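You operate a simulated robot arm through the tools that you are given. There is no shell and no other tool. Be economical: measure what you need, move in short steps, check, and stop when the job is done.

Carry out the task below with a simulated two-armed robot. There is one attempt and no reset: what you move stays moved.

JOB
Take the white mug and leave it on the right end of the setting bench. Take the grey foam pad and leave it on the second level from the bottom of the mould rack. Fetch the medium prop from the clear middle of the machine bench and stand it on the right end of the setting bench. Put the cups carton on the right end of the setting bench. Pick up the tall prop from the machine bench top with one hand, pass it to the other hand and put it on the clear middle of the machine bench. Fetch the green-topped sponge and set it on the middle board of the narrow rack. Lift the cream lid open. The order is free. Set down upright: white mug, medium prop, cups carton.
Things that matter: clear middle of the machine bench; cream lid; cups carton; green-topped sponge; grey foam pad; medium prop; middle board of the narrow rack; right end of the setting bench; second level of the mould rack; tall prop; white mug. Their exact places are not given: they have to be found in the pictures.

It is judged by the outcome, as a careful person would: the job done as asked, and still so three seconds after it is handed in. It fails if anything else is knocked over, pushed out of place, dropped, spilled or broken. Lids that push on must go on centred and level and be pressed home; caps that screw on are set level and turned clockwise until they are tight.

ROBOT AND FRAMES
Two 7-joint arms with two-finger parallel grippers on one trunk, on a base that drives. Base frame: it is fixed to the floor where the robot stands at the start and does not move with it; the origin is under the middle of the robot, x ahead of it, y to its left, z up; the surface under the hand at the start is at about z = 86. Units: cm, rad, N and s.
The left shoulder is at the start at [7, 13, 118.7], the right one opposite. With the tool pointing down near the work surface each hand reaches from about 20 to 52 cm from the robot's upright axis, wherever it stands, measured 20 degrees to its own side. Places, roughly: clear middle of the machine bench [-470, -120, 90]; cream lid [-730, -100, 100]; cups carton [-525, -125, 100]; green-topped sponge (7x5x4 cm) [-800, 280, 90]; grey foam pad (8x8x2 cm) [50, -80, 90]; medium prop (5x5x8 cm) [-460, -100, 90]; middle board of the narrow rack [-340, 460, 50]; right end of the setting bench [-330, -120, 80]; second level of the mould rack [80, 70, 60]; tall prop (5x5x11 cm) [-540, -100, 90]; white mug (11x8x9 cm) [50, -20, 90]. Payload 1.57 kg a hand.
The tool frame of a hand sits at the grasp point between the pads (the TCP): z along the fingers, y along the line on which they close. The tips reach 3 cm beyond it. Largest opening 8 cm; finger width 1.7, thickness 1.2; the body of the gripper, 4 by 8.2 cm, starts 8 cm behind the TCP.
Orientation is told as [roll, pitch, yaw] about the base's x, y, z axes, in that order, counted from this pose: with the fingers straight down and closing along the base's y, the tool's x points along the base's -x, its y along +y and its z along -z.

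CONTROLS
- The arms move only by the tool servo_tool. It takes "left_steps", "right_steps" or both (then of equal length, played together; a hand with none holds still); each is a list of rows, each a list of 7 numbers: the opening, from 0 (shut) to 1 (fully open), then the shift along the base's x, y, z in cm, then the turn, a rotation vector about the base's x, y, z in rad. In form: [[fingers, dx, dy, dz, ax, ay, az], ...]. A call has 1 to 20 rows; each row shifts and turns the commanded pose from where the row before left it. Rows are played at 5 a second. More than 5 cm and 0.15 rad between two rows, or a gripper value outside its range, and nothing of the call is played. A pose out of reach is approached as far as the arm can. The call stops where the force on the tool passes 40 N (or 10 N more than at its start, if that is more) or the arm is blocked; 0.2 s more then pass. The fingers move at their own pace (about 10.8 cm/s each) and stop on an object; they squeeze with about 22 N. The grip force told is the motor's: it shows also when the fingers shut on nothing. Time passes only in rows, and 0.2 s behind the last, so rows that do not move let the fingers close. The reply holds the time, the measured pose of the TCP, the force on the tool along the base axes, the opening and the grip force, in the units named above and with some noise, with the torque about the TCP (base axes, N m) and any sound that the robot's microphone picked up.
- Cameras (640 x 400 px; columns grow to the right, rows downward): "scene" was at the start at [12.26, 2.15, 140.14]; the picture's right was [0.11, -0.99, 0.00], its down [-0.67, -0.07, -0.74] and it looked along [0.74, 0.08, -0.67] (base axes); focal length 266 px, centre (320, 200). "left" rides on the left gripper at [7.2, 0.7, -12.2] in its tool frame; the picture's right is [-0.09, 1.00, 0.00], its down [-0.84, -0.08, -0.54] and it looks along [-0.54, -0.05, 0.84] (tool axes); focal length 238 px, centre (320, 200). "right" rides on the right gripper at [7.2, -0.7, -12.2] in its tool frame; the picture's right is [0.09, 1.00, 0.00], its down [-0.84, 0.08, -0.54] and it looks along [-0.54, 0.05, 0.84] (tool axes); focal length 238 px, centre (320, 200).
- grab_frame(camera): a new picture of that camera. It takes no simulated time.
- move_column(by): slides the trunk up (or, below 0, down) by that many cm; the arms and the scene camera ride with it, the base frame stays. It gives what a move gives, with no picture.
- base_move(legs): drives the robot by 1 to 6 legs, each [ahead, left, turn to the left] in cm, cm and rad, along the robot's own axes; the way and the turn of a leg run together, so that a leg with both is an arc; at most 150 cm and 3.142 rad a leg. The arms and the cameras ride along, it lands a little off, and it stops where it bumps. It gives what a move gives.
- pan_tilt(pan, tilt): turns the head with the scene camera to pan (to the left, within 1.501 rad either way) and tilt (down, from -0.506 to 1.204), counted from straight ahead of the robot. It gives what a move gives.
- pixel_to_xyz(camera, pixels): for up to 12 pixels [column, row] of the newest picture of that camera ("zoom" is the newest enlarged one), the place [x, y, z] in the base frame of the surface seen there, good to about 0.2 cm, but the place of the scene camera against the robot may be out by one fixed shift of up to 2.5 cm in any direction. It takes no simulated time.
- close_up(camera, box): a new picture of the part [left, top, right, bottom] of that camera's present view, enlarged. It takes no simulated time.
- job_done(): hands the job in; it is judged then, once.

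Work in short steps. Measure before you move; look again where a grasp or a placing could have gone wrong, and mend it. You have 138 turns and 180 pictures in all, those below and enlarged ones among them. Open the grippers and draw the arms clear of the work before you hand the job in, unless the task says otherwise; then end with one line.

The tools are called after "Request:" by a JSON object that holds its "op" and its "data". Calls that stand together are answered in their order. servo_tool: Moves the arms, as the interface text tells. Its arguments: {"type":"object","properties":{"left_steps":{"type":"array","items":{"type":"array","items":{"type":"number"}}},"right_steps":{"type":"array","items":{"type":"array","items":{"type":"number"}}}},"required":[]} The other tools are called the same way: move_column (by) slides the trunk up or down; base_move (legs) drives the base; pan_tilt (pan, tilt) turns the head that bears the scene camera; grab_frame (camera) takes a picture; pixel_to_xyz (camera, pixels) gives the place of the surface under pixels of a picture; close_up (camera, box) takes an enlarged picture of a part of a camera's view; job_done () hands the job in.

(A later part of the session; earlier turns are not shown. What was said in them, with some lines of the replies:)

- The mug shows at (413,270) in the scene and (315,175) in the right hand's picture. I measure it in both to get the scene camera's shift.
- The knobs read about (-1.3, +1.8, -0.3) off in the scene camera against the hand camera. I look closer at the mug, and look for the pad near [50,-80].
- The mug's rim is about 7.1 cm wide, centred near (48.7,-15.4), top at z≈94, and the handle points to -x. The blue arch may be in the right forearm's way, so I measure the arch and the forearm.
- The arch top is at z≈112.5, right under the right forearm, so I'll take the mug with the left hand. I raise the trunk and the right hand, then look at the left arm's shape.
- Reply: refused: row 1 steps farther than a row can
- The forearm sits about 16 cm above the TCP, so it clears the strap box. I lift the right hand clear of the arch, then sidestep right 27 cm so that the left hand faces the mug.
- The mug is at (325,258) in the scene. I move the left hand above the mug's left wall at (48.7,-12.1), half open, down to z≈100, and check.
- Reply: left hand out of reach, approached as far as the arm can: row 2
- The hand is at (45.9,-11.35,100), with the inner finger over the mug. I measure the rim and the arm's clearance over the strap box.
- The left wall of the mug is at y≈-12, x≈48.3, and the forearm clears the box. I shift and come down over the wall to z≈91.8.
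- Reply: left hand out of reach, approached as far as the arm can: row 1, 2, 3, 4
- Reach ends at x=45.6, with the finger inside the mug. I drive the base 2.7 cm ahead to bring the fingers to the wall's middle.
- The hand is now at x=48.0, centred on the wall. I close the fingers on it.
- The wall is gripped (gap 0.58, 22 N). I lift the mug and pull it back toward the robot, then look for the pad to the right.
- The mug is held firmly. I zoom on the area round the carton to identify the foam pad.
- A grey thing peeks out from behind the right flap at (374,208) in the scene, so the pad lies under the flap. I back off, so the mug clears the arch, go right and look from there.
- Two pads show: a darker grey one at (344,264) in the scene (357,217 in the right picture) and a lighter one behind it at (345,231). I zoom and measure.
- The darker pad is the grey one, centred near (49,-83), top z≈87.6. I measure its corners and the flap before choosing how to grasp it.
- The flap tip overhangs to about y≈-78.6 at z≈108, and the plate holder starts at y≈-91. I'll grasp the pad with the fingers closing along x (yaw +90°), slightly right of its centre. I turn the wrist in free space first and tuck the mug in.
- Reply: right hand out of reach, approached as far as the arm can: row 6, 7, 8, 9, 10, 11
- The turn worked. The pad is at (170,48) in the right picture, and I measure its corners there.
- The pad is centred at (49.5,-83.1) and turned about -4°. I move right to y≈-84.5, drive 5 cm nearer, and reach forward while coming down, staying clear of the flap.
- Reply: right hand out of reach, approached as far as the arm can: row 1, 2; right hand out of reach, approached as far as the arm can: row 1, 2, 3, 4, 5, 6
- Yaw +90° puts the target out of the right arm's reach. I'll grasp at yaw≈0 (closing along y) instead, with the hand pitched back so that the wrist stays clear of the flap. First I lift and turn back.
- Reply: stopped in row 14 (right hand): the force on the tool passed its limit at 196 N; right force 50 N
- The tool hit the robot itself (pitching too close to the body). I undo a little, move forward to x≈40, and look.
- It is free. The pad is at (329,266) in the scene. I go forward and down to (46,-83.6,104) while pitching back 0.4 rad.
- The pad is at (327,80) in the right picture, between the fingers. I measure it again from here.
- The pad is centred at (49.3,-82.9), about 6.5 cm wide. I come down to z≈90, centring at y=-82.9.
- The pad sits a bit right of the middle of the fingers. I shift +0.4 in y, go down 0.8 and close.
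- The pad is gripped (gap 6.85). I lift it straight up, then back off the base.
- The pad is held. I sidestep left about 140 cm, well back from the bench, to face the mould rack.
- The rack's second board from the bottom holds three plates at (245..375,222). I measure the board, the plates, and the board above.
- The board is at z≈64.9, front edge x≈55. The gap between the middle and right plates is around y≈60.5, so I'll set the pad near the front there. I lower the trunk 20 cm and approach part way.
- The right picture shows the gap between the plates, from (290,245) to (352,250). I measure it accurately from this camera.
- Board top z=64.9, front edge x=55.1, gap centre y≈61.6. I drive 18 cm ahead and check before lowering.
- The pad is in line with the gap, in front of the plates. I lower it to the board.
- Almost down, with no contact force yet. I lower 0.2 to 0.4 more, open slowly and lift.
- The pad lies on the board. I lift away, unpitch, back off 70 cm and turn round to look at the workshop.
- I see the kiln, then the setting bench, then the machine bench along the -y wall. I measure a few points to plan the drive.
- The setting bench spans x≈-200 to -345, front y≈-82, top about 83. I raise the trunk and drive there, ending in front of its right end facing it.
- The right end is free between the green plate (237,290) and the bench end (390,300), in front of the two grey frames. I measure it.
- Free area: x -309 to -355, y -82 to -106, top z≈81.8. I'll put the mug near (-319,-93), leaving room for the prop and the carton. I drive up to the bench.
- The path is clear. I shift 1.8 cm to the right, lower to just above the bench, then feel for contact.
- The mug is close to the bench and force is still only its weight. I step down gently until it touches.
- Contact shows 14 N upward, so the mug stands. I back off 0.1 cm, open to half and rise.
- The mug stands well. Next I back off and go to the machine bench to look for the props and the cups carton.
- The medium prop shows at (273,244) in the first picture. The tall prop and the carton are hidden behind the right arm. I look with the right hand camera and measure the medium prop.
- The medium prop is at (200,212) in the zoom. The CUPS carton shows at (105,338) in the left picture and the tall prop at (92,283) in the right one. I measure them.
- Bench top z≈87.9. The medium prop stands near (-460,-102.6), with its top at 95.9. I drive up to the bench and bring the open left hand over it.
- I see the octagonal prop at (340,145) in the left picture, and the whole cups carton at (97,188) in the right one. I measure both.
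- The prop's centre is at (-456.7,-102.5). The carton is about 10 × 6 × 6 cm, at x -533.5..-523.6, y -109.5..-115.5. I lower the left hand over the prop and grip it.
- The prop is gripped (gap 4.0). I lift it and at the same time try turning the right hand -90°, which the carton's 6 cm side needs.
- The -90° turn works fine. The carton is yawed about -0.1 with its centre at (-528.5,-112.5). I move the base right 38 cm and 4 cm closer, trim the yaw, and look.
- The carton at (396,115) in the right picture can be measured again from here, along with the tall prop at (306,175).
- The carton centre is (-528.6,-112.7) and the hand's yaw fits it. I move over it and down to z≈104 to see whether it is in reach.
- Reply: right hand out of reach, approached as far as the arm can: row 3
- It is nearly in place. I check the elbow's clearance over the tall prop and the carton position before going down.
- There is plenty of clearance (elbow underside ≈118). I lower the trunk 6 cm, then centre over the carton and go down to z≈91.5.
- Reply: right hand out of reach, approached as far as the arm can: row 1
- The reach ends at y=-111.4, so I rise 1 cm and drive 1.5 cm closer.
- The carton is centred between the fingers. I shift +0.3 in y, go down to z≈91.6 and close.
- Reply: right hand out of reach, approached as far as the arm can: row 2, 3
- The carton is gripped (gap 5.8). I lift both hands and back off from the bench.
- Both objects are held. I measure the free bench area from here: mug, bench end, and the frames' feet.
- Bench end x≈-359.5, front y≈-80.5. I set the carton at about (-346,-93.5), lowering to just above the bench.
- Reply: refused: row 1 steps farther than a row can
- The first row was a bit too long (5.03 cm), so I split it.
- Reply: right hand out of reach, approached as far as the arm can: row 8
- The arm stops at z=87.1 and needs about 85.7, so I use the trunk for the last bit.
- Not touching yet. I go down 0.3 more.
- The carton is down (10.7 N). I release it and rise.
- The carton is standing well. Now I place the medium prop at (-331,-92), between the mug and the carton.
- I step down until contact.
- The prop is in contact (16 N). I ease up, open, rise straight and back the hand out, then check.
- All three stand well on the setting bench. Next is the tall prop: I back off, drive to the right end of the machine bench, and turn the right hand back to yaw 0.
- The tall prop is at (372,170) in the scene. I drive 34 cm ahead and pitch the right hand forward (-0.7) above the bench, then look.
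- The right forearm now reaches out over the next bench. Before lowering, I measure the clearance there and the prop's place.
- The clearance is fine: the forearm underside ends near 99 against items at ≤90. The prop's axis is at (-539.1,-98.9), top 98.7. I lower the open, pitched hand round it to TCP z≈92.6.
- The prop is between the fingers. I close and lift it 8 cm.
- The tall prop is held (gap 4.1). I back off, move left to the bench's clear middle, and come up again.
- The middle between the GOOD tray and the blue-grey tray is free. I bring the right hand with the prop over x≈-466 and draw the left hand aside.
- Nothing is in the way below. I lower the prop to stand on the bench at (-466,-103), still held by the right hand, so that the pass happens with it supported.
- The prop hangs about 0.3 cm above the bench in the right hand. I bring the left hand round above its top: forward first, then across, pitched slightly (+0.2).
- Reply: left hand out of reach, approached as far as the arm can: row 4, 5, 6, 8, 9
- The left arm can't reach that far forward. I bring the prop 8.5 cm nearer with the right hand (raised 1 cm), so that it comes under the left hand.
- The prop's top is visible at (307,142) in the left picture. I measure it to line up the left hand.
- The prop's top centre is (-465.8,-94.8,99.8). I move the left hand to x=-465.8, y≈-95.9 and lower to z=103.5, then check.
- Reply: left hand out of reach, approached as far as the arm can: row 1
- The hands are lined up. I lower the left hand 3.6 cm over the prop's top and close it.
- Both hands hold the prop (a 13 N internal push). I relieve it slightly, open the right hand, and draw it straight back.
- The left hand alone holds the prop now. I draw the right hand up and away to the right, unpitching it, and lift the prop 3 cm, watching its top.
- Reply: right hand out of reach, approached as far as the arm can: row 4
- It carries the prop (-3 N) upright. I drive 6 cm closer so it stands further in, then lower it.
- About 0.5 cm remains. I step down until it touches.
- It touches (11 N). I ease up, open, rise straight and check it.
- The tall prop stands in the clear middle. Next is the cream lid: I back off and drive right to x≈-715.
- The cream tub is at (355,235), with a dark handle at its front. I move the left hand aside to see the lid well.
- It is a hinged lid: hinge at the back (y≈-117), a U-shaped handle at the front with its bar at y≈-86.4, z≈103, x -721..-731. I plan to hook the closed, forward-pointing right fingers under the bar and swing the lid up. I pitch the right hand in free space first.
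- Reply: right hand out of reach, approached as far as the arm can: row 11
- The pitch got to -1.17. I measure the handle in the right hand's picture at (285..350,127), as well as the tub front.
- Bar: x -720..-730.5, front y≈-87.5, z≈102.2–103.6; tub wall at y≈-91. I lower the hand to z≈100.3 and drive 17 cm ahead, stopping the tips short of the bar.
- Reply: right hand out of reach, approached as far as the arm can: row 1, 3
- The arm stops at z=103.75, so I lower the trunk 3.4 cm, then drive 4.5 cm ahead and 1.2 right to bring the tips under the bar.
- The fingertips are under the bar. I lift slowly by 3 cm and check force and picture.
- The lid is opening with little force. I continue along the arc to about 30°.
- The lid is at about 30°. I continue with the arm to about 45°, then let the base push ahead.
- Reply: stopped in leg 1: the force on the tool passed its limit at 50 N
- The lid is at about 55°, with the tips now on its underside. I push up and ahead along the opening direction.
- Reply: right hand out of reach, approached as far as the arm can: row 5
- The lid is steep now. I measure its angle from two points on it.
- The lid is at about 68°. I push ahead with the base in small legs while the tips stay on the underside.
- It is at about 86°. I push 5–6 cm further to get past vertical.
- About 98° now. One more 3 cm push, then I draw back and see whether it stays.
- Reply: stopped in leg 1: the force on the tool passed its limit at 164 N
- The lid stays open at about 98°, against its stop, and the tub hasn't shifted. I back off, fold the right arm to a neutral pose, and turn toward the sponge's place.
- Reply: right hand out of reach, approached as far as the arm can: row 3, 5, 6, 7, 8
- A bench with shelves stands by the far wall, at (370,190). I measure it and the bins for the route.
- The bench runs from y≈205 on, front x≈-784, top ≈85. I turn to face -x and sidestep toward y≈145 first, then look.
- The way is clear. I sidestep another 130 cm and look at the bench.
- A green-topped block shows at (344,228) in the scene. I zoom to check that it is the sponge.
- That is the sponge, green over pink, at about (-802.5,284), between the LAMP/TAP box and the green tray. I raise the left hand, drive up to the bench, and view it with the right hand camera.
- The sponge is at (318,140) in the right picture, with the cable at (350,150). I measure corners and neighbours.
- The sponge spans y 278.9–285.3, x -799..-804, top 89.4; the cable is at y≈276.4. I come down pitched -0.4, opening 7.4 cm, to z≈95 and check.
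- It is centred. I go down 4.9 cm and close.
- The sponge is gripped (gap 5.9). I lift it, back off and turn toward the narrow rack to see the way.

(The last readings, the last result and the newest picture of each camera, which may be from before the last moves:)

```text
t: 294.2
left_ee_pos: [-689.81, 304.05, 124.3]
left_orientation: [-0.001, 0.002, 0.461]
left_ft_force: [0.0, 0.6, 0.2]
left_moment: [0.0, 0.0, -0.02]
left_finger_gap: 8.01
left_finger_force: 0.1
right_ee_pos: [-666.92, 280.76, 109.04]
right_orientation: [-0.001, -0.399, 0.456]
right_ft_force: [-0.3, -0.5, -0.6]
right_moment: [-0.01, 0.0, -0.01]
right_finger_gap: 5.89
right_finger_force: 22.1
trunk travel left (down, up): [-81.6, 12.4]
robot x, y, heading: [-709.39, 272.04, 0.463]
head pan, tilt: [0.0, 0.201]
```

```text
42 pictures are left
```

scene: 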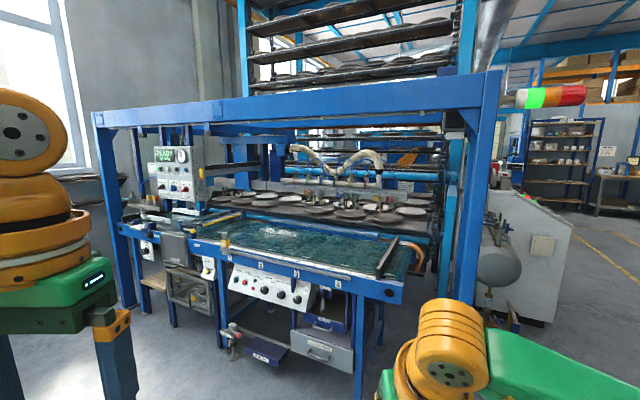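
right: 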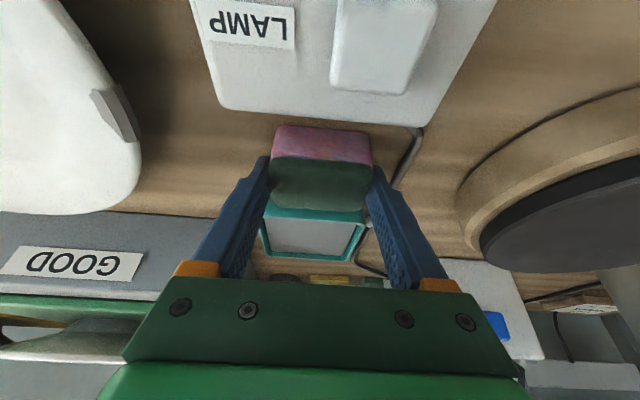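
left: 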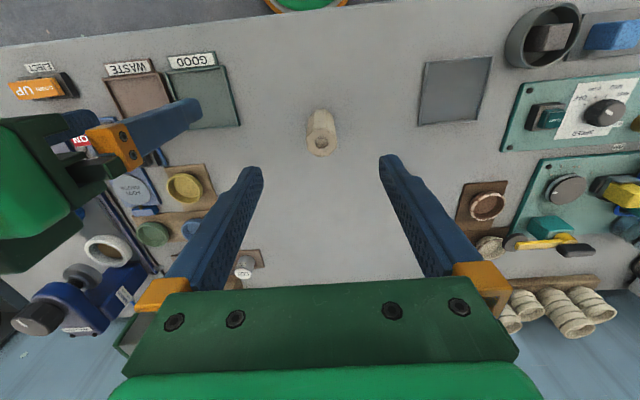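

A large machine stands in between. I measure its posts and look for the passages on both sides.

Request:
{"op": "pixel_to_xyz", "data": {"camera": "scene", "pixels": [[128, 300], [470, 270], [370, 330], [175, 320], [110, 195], [60, 290], [540, 300], [270, 200], [440, 160], [500, 330], [230, 100], [90, 175]]}}

Request:
{"op": "pan_tilt", "data": {"pan": 0.8, "tilt": 0.2}}

Request:
{"op": "grab_frame", "data": {"camera": "scene"}}

```text
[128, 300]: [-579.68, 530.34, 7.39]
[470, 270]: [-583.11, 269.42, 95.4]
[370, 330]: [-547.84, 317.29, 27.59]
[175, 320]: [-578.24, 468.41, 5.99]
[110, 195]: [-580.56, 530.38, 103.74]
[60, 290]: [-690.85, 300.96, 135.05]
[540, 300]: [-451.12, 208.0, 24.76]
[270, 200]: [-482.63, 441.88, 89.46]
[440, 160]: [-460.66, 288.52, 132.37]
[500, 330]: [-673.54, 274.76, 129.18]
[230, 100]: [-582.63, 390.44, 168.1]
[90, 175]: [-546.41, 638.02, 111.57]
```

```text
t: 295.3
left_ee_pos: [-689.83, 304.04, 124.2]
left_orientation: [0.001, 0.002, 0.462]
left_ft_force: [0.9, 0.3, 0.4]
left_moment: [-0.01, 0.03, 0.02]
left_finger_gap: 7.99
left_finger_force: 0.0
right_ee_pos: [-666.9, 280.68, 109.15]
right_orientation: [0.001, -0.399, 0.457]
right_ft_force: [-0.8, 0.8, 0.2]
right_moment: [0.01, 0.0, -0.03]
right_finger_gap: 5.91
right_finger_force: 21.3
trunk travel left (down, up): [-81.6, 12.4]
robot x, y, heading: [-709.05, 271.67, 0.453]
head pan, tilt: [0.799, 0.201]
```

```text
41 pictures are left
```

scene: 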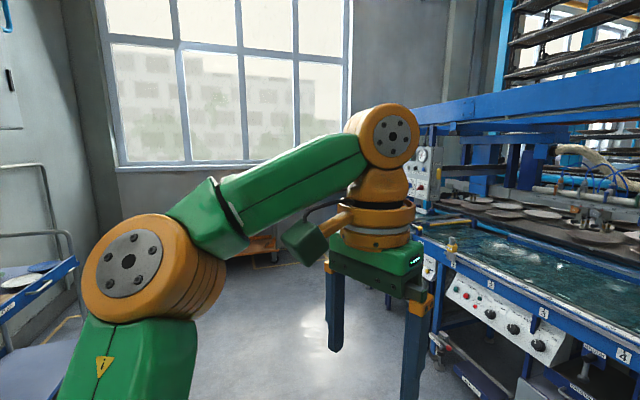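

The machine spans y≈269–531 at x=-583. The rack at (-340,460) may be reached by the passage along the +y wall, so I measure the cart and the wall there.

Request:
{"op": "pixel_to_xyz", "data": {"camera": "scene", "pixels": [[265, 243], [262, 262], [300, 300], [370, 330], [60, 260], [40, 345], [75, 315], [200, 180], [440, 150], [480, 50], [420, 330], [250, 180]]}}

Request:
{"op": "base_move", "data": {"legs": [[0, 0, 1.1], [130, -20, 0]]}}

Request:
{"op": "pan_tilt", "data": {"pan": -0.6, "tilt": 0.25}}

Request:
{"op": "grab_frame", "data": {"camera": "scene"}}

```text
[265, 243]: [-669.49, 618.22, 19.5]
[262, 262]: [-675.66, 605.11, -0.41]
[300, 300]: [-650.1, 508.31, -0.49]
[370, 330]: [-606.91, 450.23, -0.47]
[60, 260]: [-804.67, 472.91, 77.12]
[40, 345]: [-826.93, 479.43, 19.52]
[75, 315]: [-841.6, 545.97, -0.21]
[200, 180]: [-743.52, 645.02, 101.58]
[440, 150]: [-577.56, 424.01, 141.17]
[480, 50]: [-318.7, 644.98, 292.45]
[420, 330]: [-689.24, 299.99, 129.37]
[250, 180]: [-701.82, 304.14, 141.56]
```

```text
t: 304.7
left_ee_pos: [-708.06, 433.42, 124.13]
left_orientation: [-0.001, 0.002, 1.563]
left_ft_force: [-0.5, -0.1, -0.4]
left_moment: [0.01, -0.03, 0.01]
left_finger_gap: 7.99
left_finger_force: 0.1
right_ee_pos: [-677.04, 443.23, 109.21]
right_orientation: [-0.001, -0.402, 1.56]
right_ft_force: [0.7, -0.3, 0.6]
right_moment: [0.03, 0.01, 0.01]
right_finger_gap: 5.89
right_finger_force: 22.1
trunk travel left (down, up): [-81.6, 12.4]
robot x, y, heading: [-688.0, 401.47, 1.564]
head pan, tilt: [0.799, 0.201]
```

```text
t: 306.2
left_ee_pos: [-708.01, 433.4, 124.11]
left_orientation: [0.001, 0.001, 1.563]
left_ft_force: [-0.1, -0.3, -0.5]
left_moment: [-0.02, 0.04, 0.0]
left_finger_gap: 7.98
left_finger_force: 0.1
right_ee_pos: [-677.02, 443.28, 109.07]
right_orientation: [0.0, -0.401, 1.561]
right_ft_force: [-0.4, 0.2, -0.5]
right_moment: [0.01, -0.02, 0.01]
right_finger_gap: 5.92
right_finger_force: 22.4
trunk travel left (down, up): [-81.6, 12.4]
robot x, y, heading: [-688.06, 401.68, 1.561]
head pan, tilt: [-0.6, 0.25]
```

```text
40 pictures are left
```

scene: 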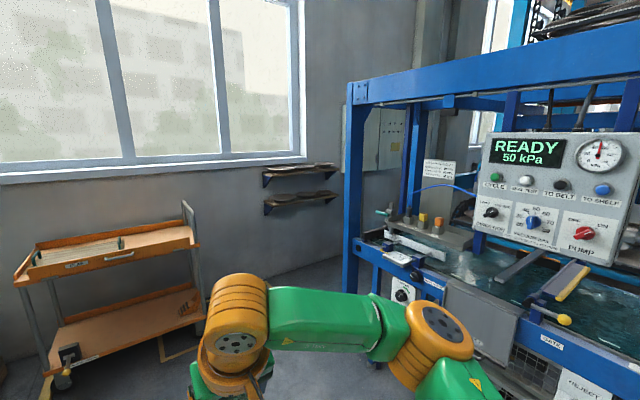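

I measure the cart's edge, the wall shelves and the machine post, to check the passage width.

Request:
{"op": "pixel_to_xyz", "data": {"camera": "scene", "pixels": [[200, 315], [195, 240], [330, 200], [335, 170], [352, 290], [430, 180], [415, 120], [300, 275], [160, 350], [395, 110], [355, 100], [440, 60]]}}

```text
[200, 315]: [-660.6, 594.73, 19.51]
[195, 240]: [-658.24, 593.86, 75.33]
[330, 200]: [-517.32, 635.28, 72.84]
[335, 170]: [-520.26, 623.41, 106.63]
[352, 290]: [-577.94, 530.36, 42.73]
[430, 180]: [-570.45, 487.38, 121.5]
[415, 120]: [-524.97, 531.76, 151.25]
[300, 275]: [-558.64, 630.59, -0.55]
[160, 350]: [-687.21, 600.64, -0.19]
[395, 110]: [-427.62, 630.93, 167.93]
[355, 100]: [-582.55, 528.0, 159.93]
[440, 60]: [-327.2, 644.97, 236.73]
```

The passage is about y 532–620, enough for the robot facing +x at y≈577. I turn to heading 0, go to its mouth round the cart, and look down it.

Request:
{"op": "base_move", "data": {"legs": [[0, 0, -1.561], [0, 143, 0], [55, 32, 0]]}}

Request:
{"op": "pan_tilt", "data": {"pan": -0.15, "tilt": 0.2}}

Request:
{"op": "grab_frame", "data": {"camera": "scene"}}

```text
t: 320.3
left_ee_pos: [-601.18, 595.95, 124.24]
left_orientation: [0.0, 0.002, 0.001]
left_ft_force: [0.4, -0.3, 0.8]
left_moment: [0.01, 0.01, 0.02]
left_finger_gap: 8.0
left_finger_force: 0.0
right_ee_pos: [-591.0, 565.06, 109.18]
right_orientation: [0.0, -0.401, -0.003]
right_ft_force: [-0.7, 0.1, 0.5]
right_moment: [0.03, 0.01, -0.01]
right_finger_gap: 5.88
right_finger_force: 21.9
trunk travel left (down, up): [-81.6, 12.4]
robot x, y, heading: [-633.01, 576.07, -0.003]
head pan, tilt: [-0.6, 0.25]
```

```text
t: 321.2
left_ee_pos: [-601.02, 596.07, 124.19]
left_orientation: [0.001, 0.003, 0.002]
left_ft_force: [-0.8, -0.7, -0.2]
left_moment: [0.03, 0.0, -0.02]
left_finger_gap: 7.99
left_finger_force: 0.0
right_ee_pos: [-590.91, 565.05, 109.0]
right_orientation: [0.0, -0.4, 0.0]
right_ft_force: [-0.3, -1.3, -0.5]
right_moment: [-0.02, -0.02, -0.03]
right_finger_gap: 5.92
right_finger_force: 21.6
trunk travel left (down, up): [-81.6, 12.4]
robot x, y, heading: [-632.78, 575.72, -0.001]
head pan, tilt: [-0.15, 0.201]
```

```text
39 pictures are left
```

scene: 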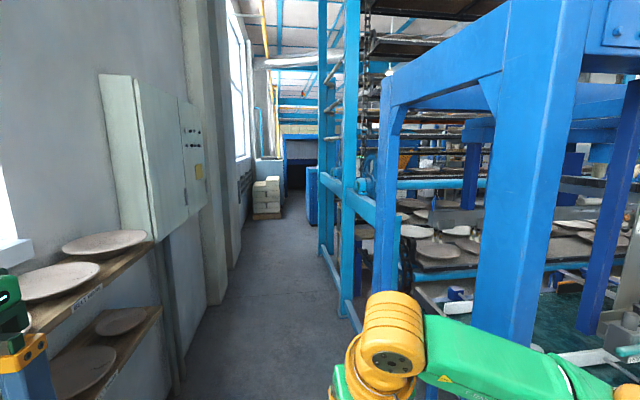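

The passage runs on past the tower. I zoom down it and measure the narrow points.

Request:
{"op": "close_up", "data": {"camera": "scene", "box": [220, 100, 400, 260]}}

Request:
{"op": "pixel_to_xyz", "data": {"camera": "scene", "pixels": [[345, 330], [328, 240], [225, 260], [265, 205], [312, 195], [150, 230], [380, 250], [140, 245], [230, 200], [298, 180], [175, 380], [352, 325]]}}

```text
2.50 times, centred on (310, 180) of scene
```

zoom: 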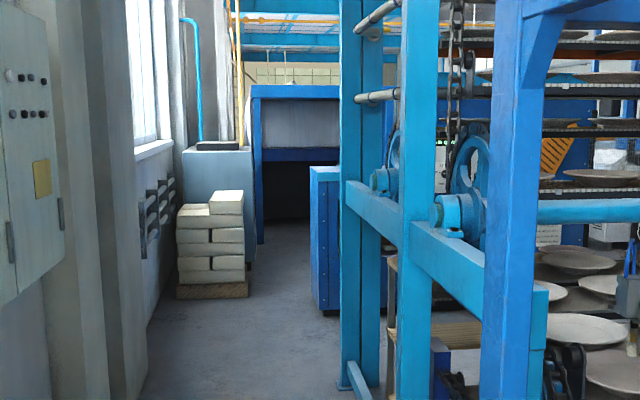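

```text
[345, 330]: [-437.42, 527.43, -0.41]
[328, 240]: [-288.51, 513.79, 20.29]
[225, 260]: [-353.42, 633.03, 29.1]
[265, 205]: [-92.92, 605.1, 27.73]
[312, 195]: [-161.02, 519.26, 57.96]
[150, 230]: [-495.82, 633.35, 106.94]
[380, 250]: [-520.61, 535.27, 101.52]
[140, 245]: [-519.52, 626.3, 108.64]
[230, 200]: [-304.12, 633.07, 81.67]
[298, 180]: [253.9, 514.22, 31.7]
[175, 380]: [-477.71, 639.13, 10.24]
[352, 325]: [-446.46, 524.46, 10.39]
```

Something with wooden boards stands just behind the tower's side posts, about (-340,460). I drive along the passage to x≈-350 and look to the right.

Request:
{"op": "base_move", "data": {"legs": [[148, 0, 0], [130, 0, 0]]}}

Request:
{"op": "pan_tilt", "data": {"pan": -1.45, "tilt": 0.5}}

Request:
{"op": "grab_frame", "data": {"camera": "scene"}}

```text
t: 334.6
left_ee_pos: [-322.86, 591.72, 124.2]
left_orientation: [-0.001, 0.002, -0.029]
left_ft_force: [0.2, 0.8, -0.1]
left_moment: [0.02, -0.02, -0.04]
left_finger_gap: 8.0
left_finger_force: 0.1
right_ee_pos: [-313.57, 560.27, 109.15]
right_orientation: [0.001, -0.403, -0.029]
right_ft_force: [-0.8, 0.6, 0.9]
right_moment: [-0.01, -0.02, 0.0]
right_finger_gap: 5.9
right_finger_force: 22.5
trunk travel left (down, up): [-81.6, 12.4]
robot x, y, heading: [-355.05, 572.64, -0.028]
head pan, tilt: [-0.15, 0.201]
```

```text
t: 336.1
left_ee_pos: [-322.71, 591.55, 124.2]
left_orientation: [0.001, 0.002, -0.028]
left_ft_force: [0.1, -0.8, -0.4]
left_moment: [0.01, -0.01, 0.0]
left_finger_gap: 8.02
left_finger_force: 0.1
right_ee_pos: [-313.47, 560.31, 109.15]
right_orientation: [0.001, -0.401, -0.028]
right_ft_force: [-0.2, -0.5, 0.2]
right_moment: [0.0, 0.02, -0.02]
right_finger_gap: 5.9
right_finger_force: 21.9
trunk travel left (down, up): [-81.6, 12.4]
robot x, y, heading: [-354.88, 572.23, -0.024]
head pan, tilt: [-1.45, 0.499]
```

```text
37 pictures are left
```

scene: 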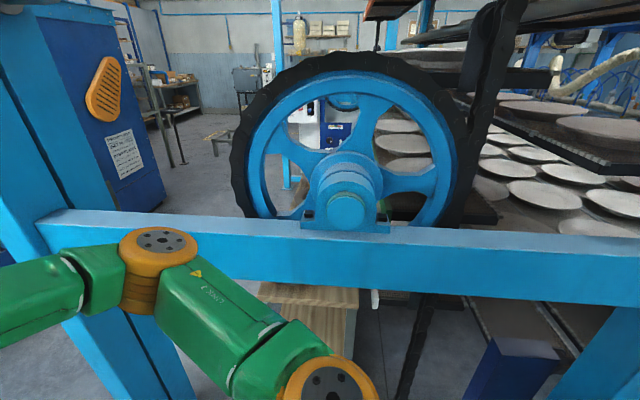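

A wooden board shows behind the beam at (320,293). I measure it and tilt down for a better view.

Request:
{"op": "pixel_to_xyz", "data": {"camera": "scene", "pixels": [[320, 293], [280, 288], [350, 296], [345, 340], [200, 230], [500, 260], [180, 360], [110, 300], [150, 180], [350, 200], [500, 360], [385, 300]]}}

Request:
{"op": "pan_tilt", "data": {"pan": -1.45, "tilt": 1.0}}

Request:
{"op": "grab_frame", "data": {"camera": "scene"}}

Request:
{"op": "grab_frame", "data": {"camera": "right"}}

```text
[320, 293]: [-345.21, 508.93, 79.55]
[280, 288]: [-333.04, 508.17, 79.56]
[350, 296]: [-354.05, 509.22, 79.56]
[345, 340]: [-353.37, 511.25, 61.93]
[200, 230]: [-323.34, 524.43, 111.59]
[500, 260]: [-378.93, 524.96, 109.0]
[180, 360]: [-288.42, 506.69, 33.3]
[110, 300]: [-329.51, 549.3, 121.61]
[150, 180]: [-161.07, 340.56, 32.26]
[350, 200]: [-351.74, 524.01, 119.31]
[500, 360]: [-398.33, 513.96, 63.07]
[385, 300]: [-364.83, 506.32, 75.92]
```

```text
t: 337.1
left_ee_pos: [-322.83, 591.54, 124.21]
left_orientation: [0.001, 0.0, -0.028]
left_ft_force: [1.1, 0.0, -0.2]
left_moment: [-0.01, 0.02, 0.05]
left_finger_gap: 8.0
left_finger_force: 0.0
right_ee_pos: [-313.41, 560.31, 109.06]
right_orientation: [-0.001, -0.399, -0.031]
right_ft_force: [0.4, -0.2, 0.2]
right_moment: [-0.01, -0.07, 0.0]
right_finger_gap: 5.91
right_finger_force: 21.9
trunk travel left (down, up): [-81.6, 12.4]
robot x, y, heading: [-355.12, 572.32, -0.028]
head pan, tilt: [-1.45, 1.0]
```

```text
36 pictures are left
```

scene: 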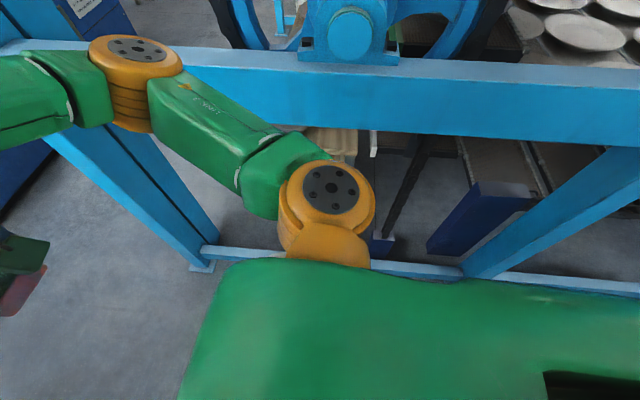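

```text
35 pictures are left
```

right: 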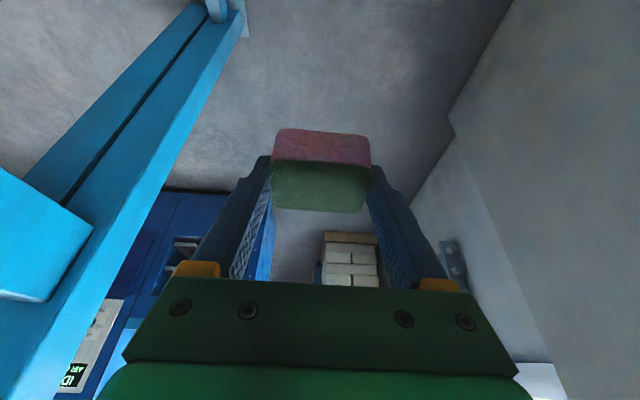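

The rack's end is visible: a top board at z≈79.6, x -333..-355, ending at y≈512. Its open side is probably toward +x, so I drive on to x≈-225, turn to -y in the gap there and look.

Request:
{"op": "base_move", "data": {"legs": [[130, 2, 0.028], [0, 0, -1.571]]}}

Request:
{"op": "pan_tilt", "data": {"pan": -0.6, "tilt": 0.5}}

Request:
{"op": "grab_frame", "data": {"camera": "scene"}}

```text
t: 347.4
left_ee_pos: [-206.04, 540.08, 124.25]
left_orientation: [0.001, 0.0, -1.584]
left_ft_force: [-0.7, 0.3, 0.4]
left_moment: [-0.01, 0.03, 0.03]
left_finger_gap: 7.99
left_finger_force: 0.0
right_ee_pos: [-237.07, 530.38, 109.06]
right_orientation: [0.0, -0.4, -1.585]
right_ft_force: [-0.6, -0.3, -0.2]
right_moment: [-0.03, 0.03, 0.02]
right_finger_gap: 5.89
right_finger_force: 22.3
trunk travel left (down, up): [-81.6, 12.4]
robot x, y, heading: [-225.67, 571.77, -1.586]
head pan, tilt: [-1.45, 1.0]
```

```text
t: 348.6
left_ee_pos: [-206.01, 539.92, 124.27]
left_orientation: [0.0, 0.001, -1.585]
left_ft_force: [0.7, 0.0, 0.0]
left_moment: [-0.01, 0.0, -0.02]
left_finger_gap: 7.99
left_finger_force: 0.0
right_ee_pos: [-237.12, 530.48, 109.13]
right_orientation: [-0.001, -0.4, -1.589]
right_ft_force: [-0.1, 0.1, 0.8]
right_moment: [0.03, 0.01, -0.01]
right_finger_gap: 5.89
right_finger_force: 21.6
trunk travel left (down, up): [-81.6, 12.4]
robot x, y, heading: [-225.77, 572.0, -1.586]
head pan, tilt: [-0.6, 0.499]
```

```text
34 pictures are left
```

scene: 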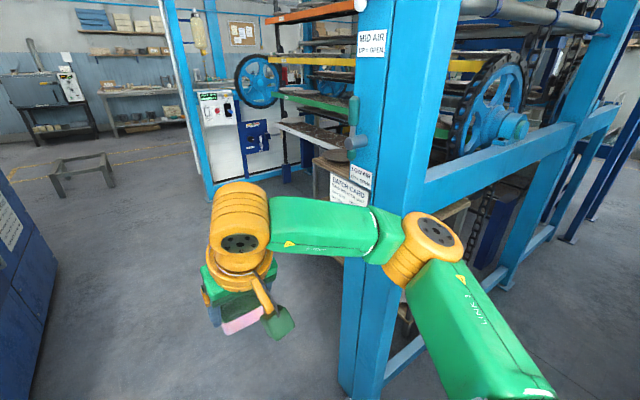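

The gap is clear, with the rack behind the corner post. I drive on to y≈465 and turn to face -x.

Request:
{"op": "base_move", "data": {"legs": [[108, 0, 0], [0, 0, -1.556]]}}

Request:
{"op": "pan_tilt", "data": {"pan": 0, "tilt": 0.6}}

Request:
{"op": "grab_frame", "data": {"camera": "scene"}}

```text
t: 357.9
left_ee_pos: [-258.69, 444.59, 124.14]
left_orientation: [-0.001, 0.002, -3.138]
left_ft_force: [0.0, 0.1, -0.4]
left_moment: [0.01, 0.0, -0.04]
left_finger_gap: 7.98
left_finger_force: 0.0
right_ee_pos: [-268.79, 475.44, 109.0]
right_orientation: [0.0, -0.399, -3.14]
right_ft_force: [0.1, -0.3, -0.4]
right_moment: [0.01, -0.02, -0.02]
right_finger_gap: 5.9
right_finger_force: 22.5
trunk travel left (down, up): [-81.6, 12.4]
robot x, y, heading: [-226.93, 464.46, -3.134]
head pan, tilt: [-0.6, 0.499]
```

```text
t: 358.9
left_ee_pos: [-258.57, 444.58, 124.26]
left_orientation: [0.0, 0.002, -3.137]
left_ft_force: [0.1, 1.0, -0.4]
left_moment: [0.03, -0.03, 0.03]
left_finger_gap: 8.03
left_finger_force: 0.0
right_ee_pos: [-268.88, 475.47, 109.02]
right_orientation: [0.001, -0.403, -3.14]
right_ft_force: [0.1, -0.4, -0.3]
right_moment: [0.0, -0.02, 0.03]
right_finger_gap: 5.91
right_finger_force: 21.5
trunk travel left (down, up): [-81.6, 12.4]
robot x, y, heading: [-227.34, 464.41, -3.139]
head pan, tilt: [0.0, 0.6]
```

```text
33 pictures are left
```

scene: 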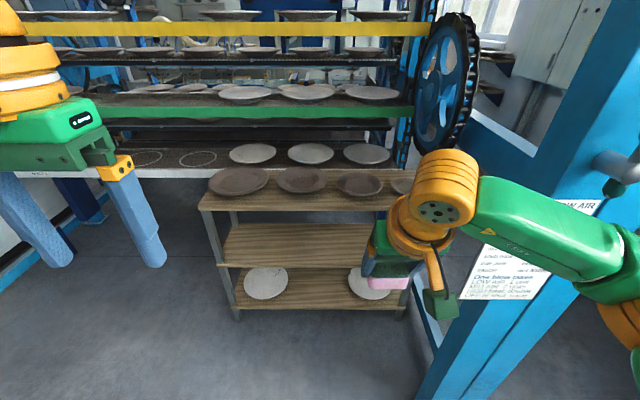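

The narrow rack is right ahead: top board with plates, an empty middle board at (290,245), and a bottom board with plates. I measure it.

Request:
{"op": "pixel_to_xyz", "data": {"camera": "scene", "pixels": [[290, 260], [250, 262], [340, 258], [290, 230], [232, 240], [360, 240], [290, 206], [205, 208], [390, 200], [290, 195], [290, 305], [440, 330]]}}

Request:
{"op": "grab_frame", "data": {"camera": "right"}}

```text
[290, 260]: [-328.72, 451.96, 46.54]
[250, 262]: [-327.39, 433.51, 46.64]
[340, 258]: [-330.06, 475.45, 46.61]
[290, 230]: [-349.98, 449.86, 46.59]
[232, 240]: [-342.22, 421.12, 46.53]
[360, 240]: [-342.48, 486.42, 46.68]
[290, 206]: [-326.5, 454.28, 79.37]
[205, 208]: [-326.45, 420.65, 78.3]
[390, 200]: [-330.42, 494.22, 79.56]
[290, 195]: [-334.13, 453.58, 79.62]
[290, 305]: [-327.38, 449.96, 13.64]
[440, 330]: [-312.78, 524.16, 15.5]
```

```text
32 pictures are left
```

right: 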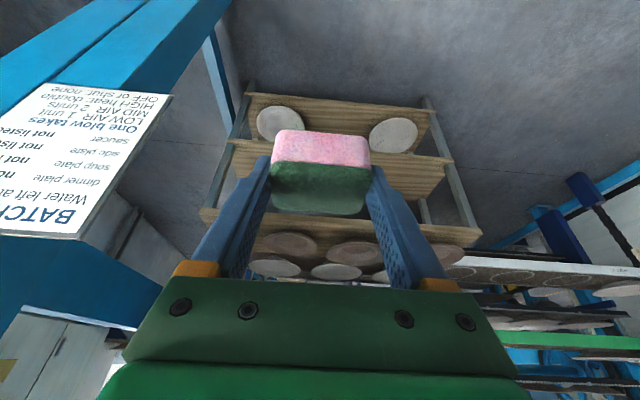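

The middle board is at z≈46.7, x -327 (front) to -355, y 415–495, with about 31 cm of headroom. I shift left 15 cm, lower the trunk 36, pull the left hand back, and bring the sponge down and forward outside the rack.

Request:
{"op": "base_move", "data": {"legs": [[0, 15, 0]]}}

Request:
{"op": "move_column", "data": {"by": -36}}

Request:
{"op": "servo_tool", "data": {"right_steps": [[0.4, -1, 0, -4, 0, 0, 0], [0.4, -1, 0, -4, 0, 0, 0], [0.4, -2, 0, -4, 0, 0, 0], [0.4, -2, 0, -4, 0, 0, 0], [0.4, -2, 0, -3, 0, 0, 0], [0.4, 0, 0, 0, 0, 0, 0]], "left_steps": [[1, 2, 0, 2, 0, 0, 0], [1, 2, 0, 2, 0, 0, 0], [1, 1, 0, 2, 0, 0, 0], [1, 0, 0, 0, 0, 0, 0], [1, 0, 0, 0, 0, 0, 0], [1, 0, 0, 0, 0, 0, 0]]}}

Request:
{"op": "grab_frame", "data": {"camera": "scene"}}

Request:
{"op": "grab_frame", "data": {"camera": "right"}}

```text
t: 360.2
left_ee_pos: [-258.52, 429.87, 124.31]
left_orientation: [0.003, 0.001, -3.138]
left_ft_force: [-0.3, 0.5, -0.4]
left_moment: [-0.03, 0.02, 0.01]
left_finger_gap: 8.0
left_finger_force: 0.0
right_ee_pos: [-268.69, 460.81, 108.99]
right_orientation: [0.003, -0.4, -3.142]
right_ft_force: [-0.8, 0.6, 0.4]
right_moment: [-0.02, 0.01, -0.03]
right_finger_gap: 5.88
right_finger_force: 22.2
trunk travel left (down, up): [-81.6, 12.4]
robot x, y, heading: [-226.93, 449.73, -3.138]
head pan, tilt: [0.0, 0.6]
```

```text
t: 363.7
left_ee_pos: [-258.52, 429.57, 88.18]
left_orientation: [0.001, 0.002, -3.139]
left_ft_force: [-0.1, -0.2, 0.0]
left_moment: [-0.02, 0.0, -0.06]
left_finger_gap: 8.03
left_finger_force: 0.1
right_ee_pos: [-268.8, 460.53, 73.06]
right_orientation: [-0.001, -0.401, -3.139]
right_ft_force: [-0.3, -0.1, -0.7]
right_moment: [-0.04, -0.01, 0.0]
right_finger_gap: 5.91
right_finger_force: 21.9
trunk travel left (down, up): [-45.6, 48.4]
robot x, y, heading: [-226.93, 449.84, -3.141]
head pan, tilt: [0.0, 0.6]
```

```text
t: 365.1
left_ee_pos: [-255.63, 430.03, 91.15]
left_orientation: [0.0, 0.001, -3.136]
left_ft_force: [-0.6, 0.5, 0.1]
left_moment: [0.01, -0.02, -0.01]
left_finger_gap: 8.02
left_finger_force: 0.0
left hand out of reach, approached as far as the arm can: row 2, 3
right_ee_pos: [-276.81, 460.49, 54.04]
right_orientation: [0.0, -0.402, -3.14]
right_ft_force: [0.4, 0.5, 0.4]
right_moment: [0.05, 0.0, -0.02]
right_finger_gap: 5.91
right_finger_force: 22.1
trunk travel left (down, up): [-45.6, 48.4]
robot x, y, heading: [-226.65, 449.41, -3.142]
head pan, tilt: [0.0, 0.6]
```

```text
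31 pictures are left
```

scene: 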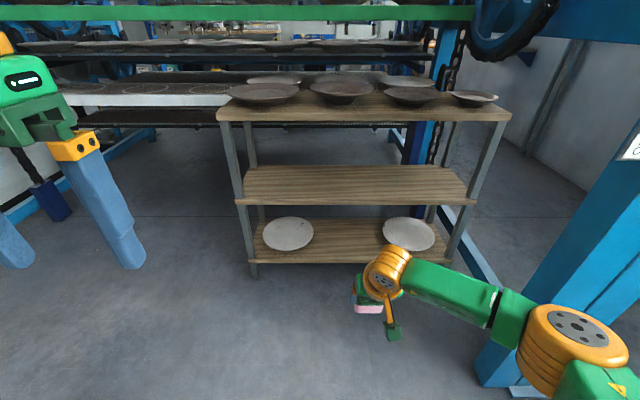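

```text
30 pictures are left
```

right: 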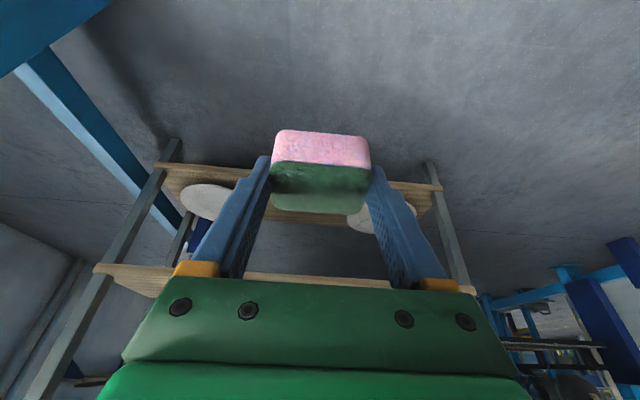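

I check the right elbow's clearance to the tower post before driving in.

Request:
{"op": "pixel_to_xyz", "data": {"camera": "scene", "pixels": [[580, 320], [530, 330], [610, 360], [500, 350], [540, 250], [580, 260], [270, 200], [350, 200], [440, 200], [350, 115]]}}

```text
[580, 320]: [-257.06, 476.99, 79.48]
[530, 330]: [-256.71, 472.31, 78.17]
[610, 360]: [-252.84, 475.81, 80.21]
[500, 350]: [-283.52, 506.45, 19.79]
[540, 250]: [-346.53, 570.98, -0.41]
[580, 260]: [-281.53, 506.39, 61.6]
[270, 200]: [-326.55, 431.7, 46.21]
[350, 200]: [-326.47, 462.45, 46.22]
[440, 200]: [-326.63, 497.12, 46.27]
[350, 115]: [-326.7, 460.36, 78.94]
```

The clearance is good (elbow y≈482 against the post's 506). I drive 42 cm ahead, then check.

Request:
{"op": "base_move", "data": {"legs": [[42, 0, 0]]}}

Request:
{"op": "grab_frame", "data": {"camera": "scene"}}

Request:
{"op": "grab_frame", "data": {"camera": "right"}}

```text
t: 367.7
left_ee_pos: [-297.72, 429.9, 91.16]
left_orientation: [0.0, 0.001, -3.138]
left_ft_force: [0.3, -0.9, -0.6]
left_moment: [-0.03, 0.03, 0.0]
left_finger_gap: 8.01
left_finger_force: 0.0
right_ee_pos: [-318.8, 460.33, 54.01]
right_orientation: [-0.001, -0.398, -3.138]
right_ft_force: [-0.3, 0.7, 0.1]
right_moment: [-0.01, 0.02, -0.02]
right_finger_gap: 5.9
right_finger_force: 21.8
trunk travel left (down, up): [-45.6, 48.4]
robot x, y, heading: [-269.03, 449.82, -3.139]
head pan, tilt: [0.0, 0.6]
```

```text
29 pictures are left
```

scene: 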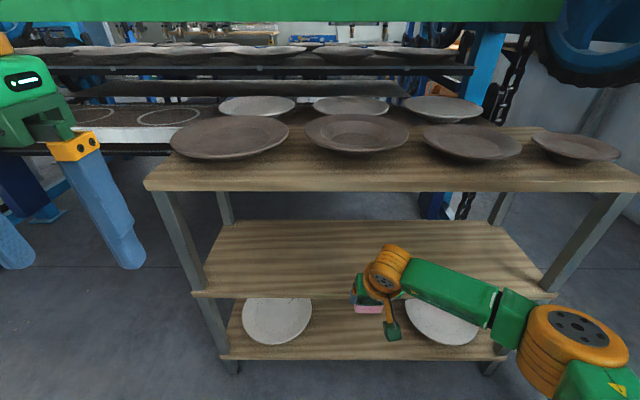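

```text
28 pictures are left
```

right: 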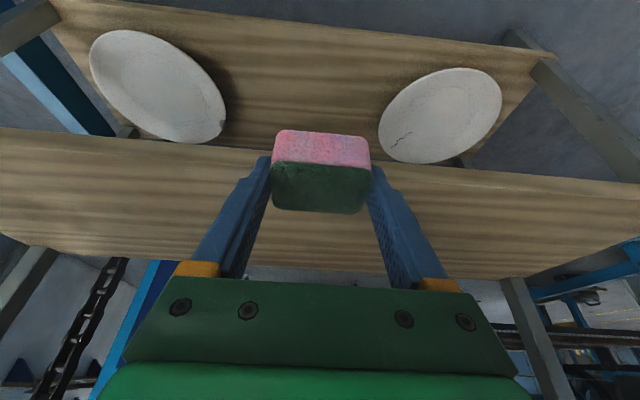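

The sponge is over the board's edge. I measure the board with the hand camera and drive the last 14 cm.

Request:
{"op": "pixel_to_xyz", "data": {"camera": "right", "pixels": [[320, 235], [250, 160], [420, 175], [320, 270], [450, 240]]}}

Request:
{"op": "base_move", "data": {"legs": [[14.5, 0, 0]]}}

Request:
{"op": "servo_tool", "data": {"right_steps": [[0.4, 0, 0, 0, 0, 0, 0]]}}

Request:
{"op": "grab_frame", "data": {"camera": "scene"}}

```text
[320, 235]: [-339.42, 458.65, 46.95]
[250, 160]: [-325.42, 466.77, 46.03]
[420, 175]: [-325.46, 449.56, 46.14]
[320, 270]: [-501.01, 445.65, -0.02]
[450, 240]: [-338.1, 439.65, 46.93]
```

```text
t: 369.1
left_ee_pos: [-312.37, 429.84, 91.07]
left_orientation: [0.0, 0.003, -3.136]
left_ft_force: [0.1, -0.2, 0.1]
left_moment: [-0.01, -0.03, -0.01]
left_finger_gap: 8.0
left_finger_force: 0.1
right_ee_pos: [-333.49, 460.22, 54.05]
right_orientation: [0.001, -0.399, -3.138]
right_ft_force: [-0.6, 0.3, 0.0]
right_moment: [-0.02, -0.03, -0.01]
right_finger_gap: 5.89
right_finger_force: 21.7
trunk travel left (down, up): [-45.6, 48.4]
robot x, y, heading: [-283.48, 449.55, -3.135]
head pan, tilt: [0.0, 0.6]
```

```text
t: 369.5
left_ee_pos: [-312.22, 429.77, 91.18]
left_orientation: [0.0, 0.003, -3.135]
left_ft_force: [-0.1, -0.9, 0.7]
left_moment: [0.0, 0.03, -0.01]
left_finger_gap: 8.01
left_finger_force: 0.0
right_ee_pos: [-333.53, 460.14, 54.09]
right_orientation: [-0.001, -0.403, -3.136]
right_ft_force: [0.5, 0.4, 0.2]
right_moment: [-0.01, -0.01, 0.0]
right_finger_gap: 5.91
right_finger_force: 22.2
trunk travel left (down, up): [-45.6, 48.4]
robot x, y, heading: [-283.45, 449.58, -3.139]
head pan, tilt: [0.0, 0.6]
```

```text
27 pictures are left
```

scene: 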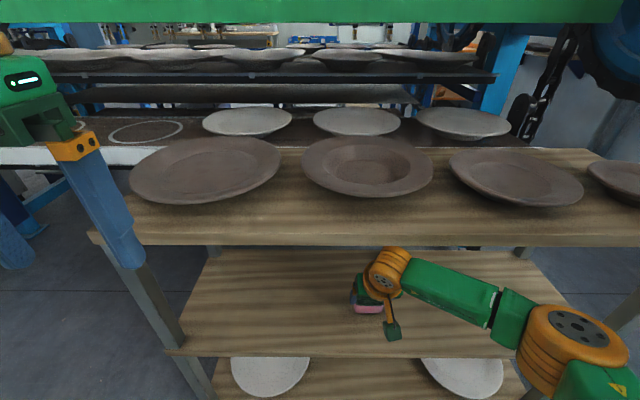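

The board is at z=46.95, so the sponge touches at TCP z≈51.0. I lower it.

Request:
{"op": "servo_tool", "data": {"right_steps": [[0.4, 0, 0, -1.5, 0, 0, 0], [0.4, 0, 0, -1.2, 0, 0, 0], [0.4, 0, 0, -0.3, 0, 0, 0], [0.4, 0, 0, -0.1, 0, 0, 0], [0.4, 0, 0, 0, 0, 0, 0]]}}

Request:
{"op": "grab_frame", "data": {"camera": "right"}}

```text
t: 370.7
left_ee_pos: [-312.39, 429.79, 91.14]
left_orientation: [0.0, 0.002, -3.135]
left_ft_force: [-0.5, 0.0, 0.9]
left_moment: [0.01, 0.02, -0.04]
left_finger_gap: 8.01
left_finger_force: 0.1
right_ee_pos: [-333.58, 460.35, 50.87]
right_orientation: [0.001, -0.4, -3.136]
right_ft_force: [-1.2, 0.8, 0.6]
right_moment: [0.01, 0.03, -0.02]
right_finger_gap: 5.9
right_finger_force: 22.4
trunk travel left (down, up): [-45.6, 48.4]
robot x, y, heading: [-283.64, 449.49, -3.129]
head pan, tilt: [0.0, 0.6]
```

```text
26 pictures are left
```

right: 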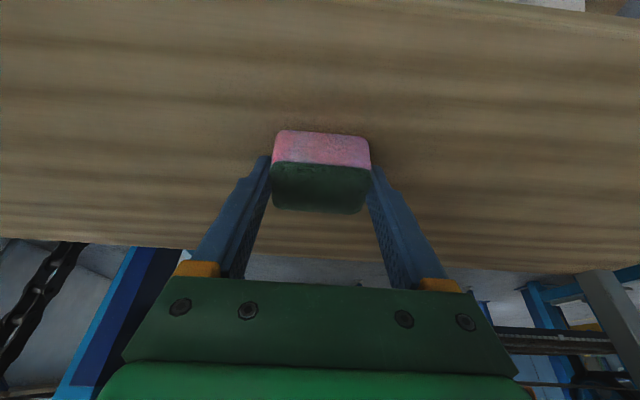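

It is about at contact. I lower 0.2 more, open, and rise a little to check.

Request:
{"op": "servo_tool", "data": {"right_steps": [[0.4, 0, 0, -0.15, 0, 0, 0], [0.4, 0, 0, -0.1, 0, 0, 0], [0.8, 0, 0, 0, 0, 0, 0], [1, 0, 0, 0, 0, 0, 0], [1, 0, 0, 0, 0, 0, 0], [1, 0.8, 0, 2, 0, 0, 0], [1, 1.5, 0, 2, 0, 0, 0]]}}

Request:
{"op": "grab_frame", "data": {"camera": "right"}}

```text
t: 372.3
left_ee_pos: [-312.36, 429.68, 91.07]
left_orientation: [0.001, 0.0, -3.135]
left_ft_force: [0.5, 0.2, 0.2]
left_moment: [-0.03, 0.0, 0.03]
left_finger_gap: 7.96
left_finger_force: 0.1
right_ee_pos: [-331.16, 460.32, 54.76]
right_orientation: [0.001, -0.4, -3.139]
right_ft_force: [0.1, -0.6, -0.6]
right_moment: [-0.02, -0.03, 0.02]
right_finger_gap: 8.02
right_finger_force: 0.0
trunk travel left (down, up): [-45.6, 48.4]
robot x, y, heading: [-284.03, 449.35, -3.133]
head pan, tilt: [0.0, 0.6]
```

```text
25 pictures are left
```

right: 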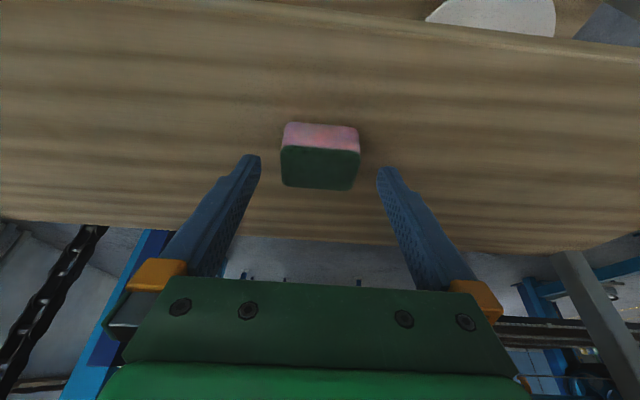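

The sponge lies on the middle board. I back the robot out and take a last look.

Request:
{"op": "base_move", "data": {"legs": [[-48, 0, 0]]}}

Request:
{"op": "grab_frame", "data": {"camera": "scene"}}

```text
t: 375.1
left_ee_pos: [-264.18, 430.11, 91.18]
left_orientation: [0.001, 0.001, -3.135]
left_ft_force: [0.8, -0.6, -0.2]
left_moment: [0.01, 0.02, -0.01]
left_finger_gap: 8.02
left_finger_force: 0.0
right_ee_pos: [-283.02, 460.45, 54.72]
right_orientation: [0.002, -0.402, -3.136]
right_ft_force: [0.7, 0.6, 0.1]
right_moment: [-0.02, 0.0, -0.01]
right_finger_gap: 7.99
right_finger_force: 0.1
trunk travel left (down, up): [-45.6, 48.4]
robot x, y, heading: [-235.25, 449.68, -3.135]
head pan, tilt: [0.0, 0.6]
```

```text
24 pictures are left
```

scene: 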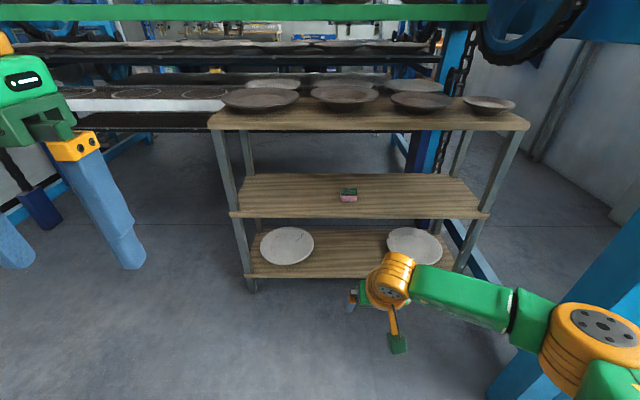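

The sponge stands on the middle board at (349,194), both grippers are open and the arms are clear. All the parts of the job are done, so I hand it in.

Request:
{"op": "job_done", "data": {}}

```text
The job is handed in.
```

All seven parts of the job are done and handed in. I last saw each thing in place when I left it, and did not go back to check the others at the end.
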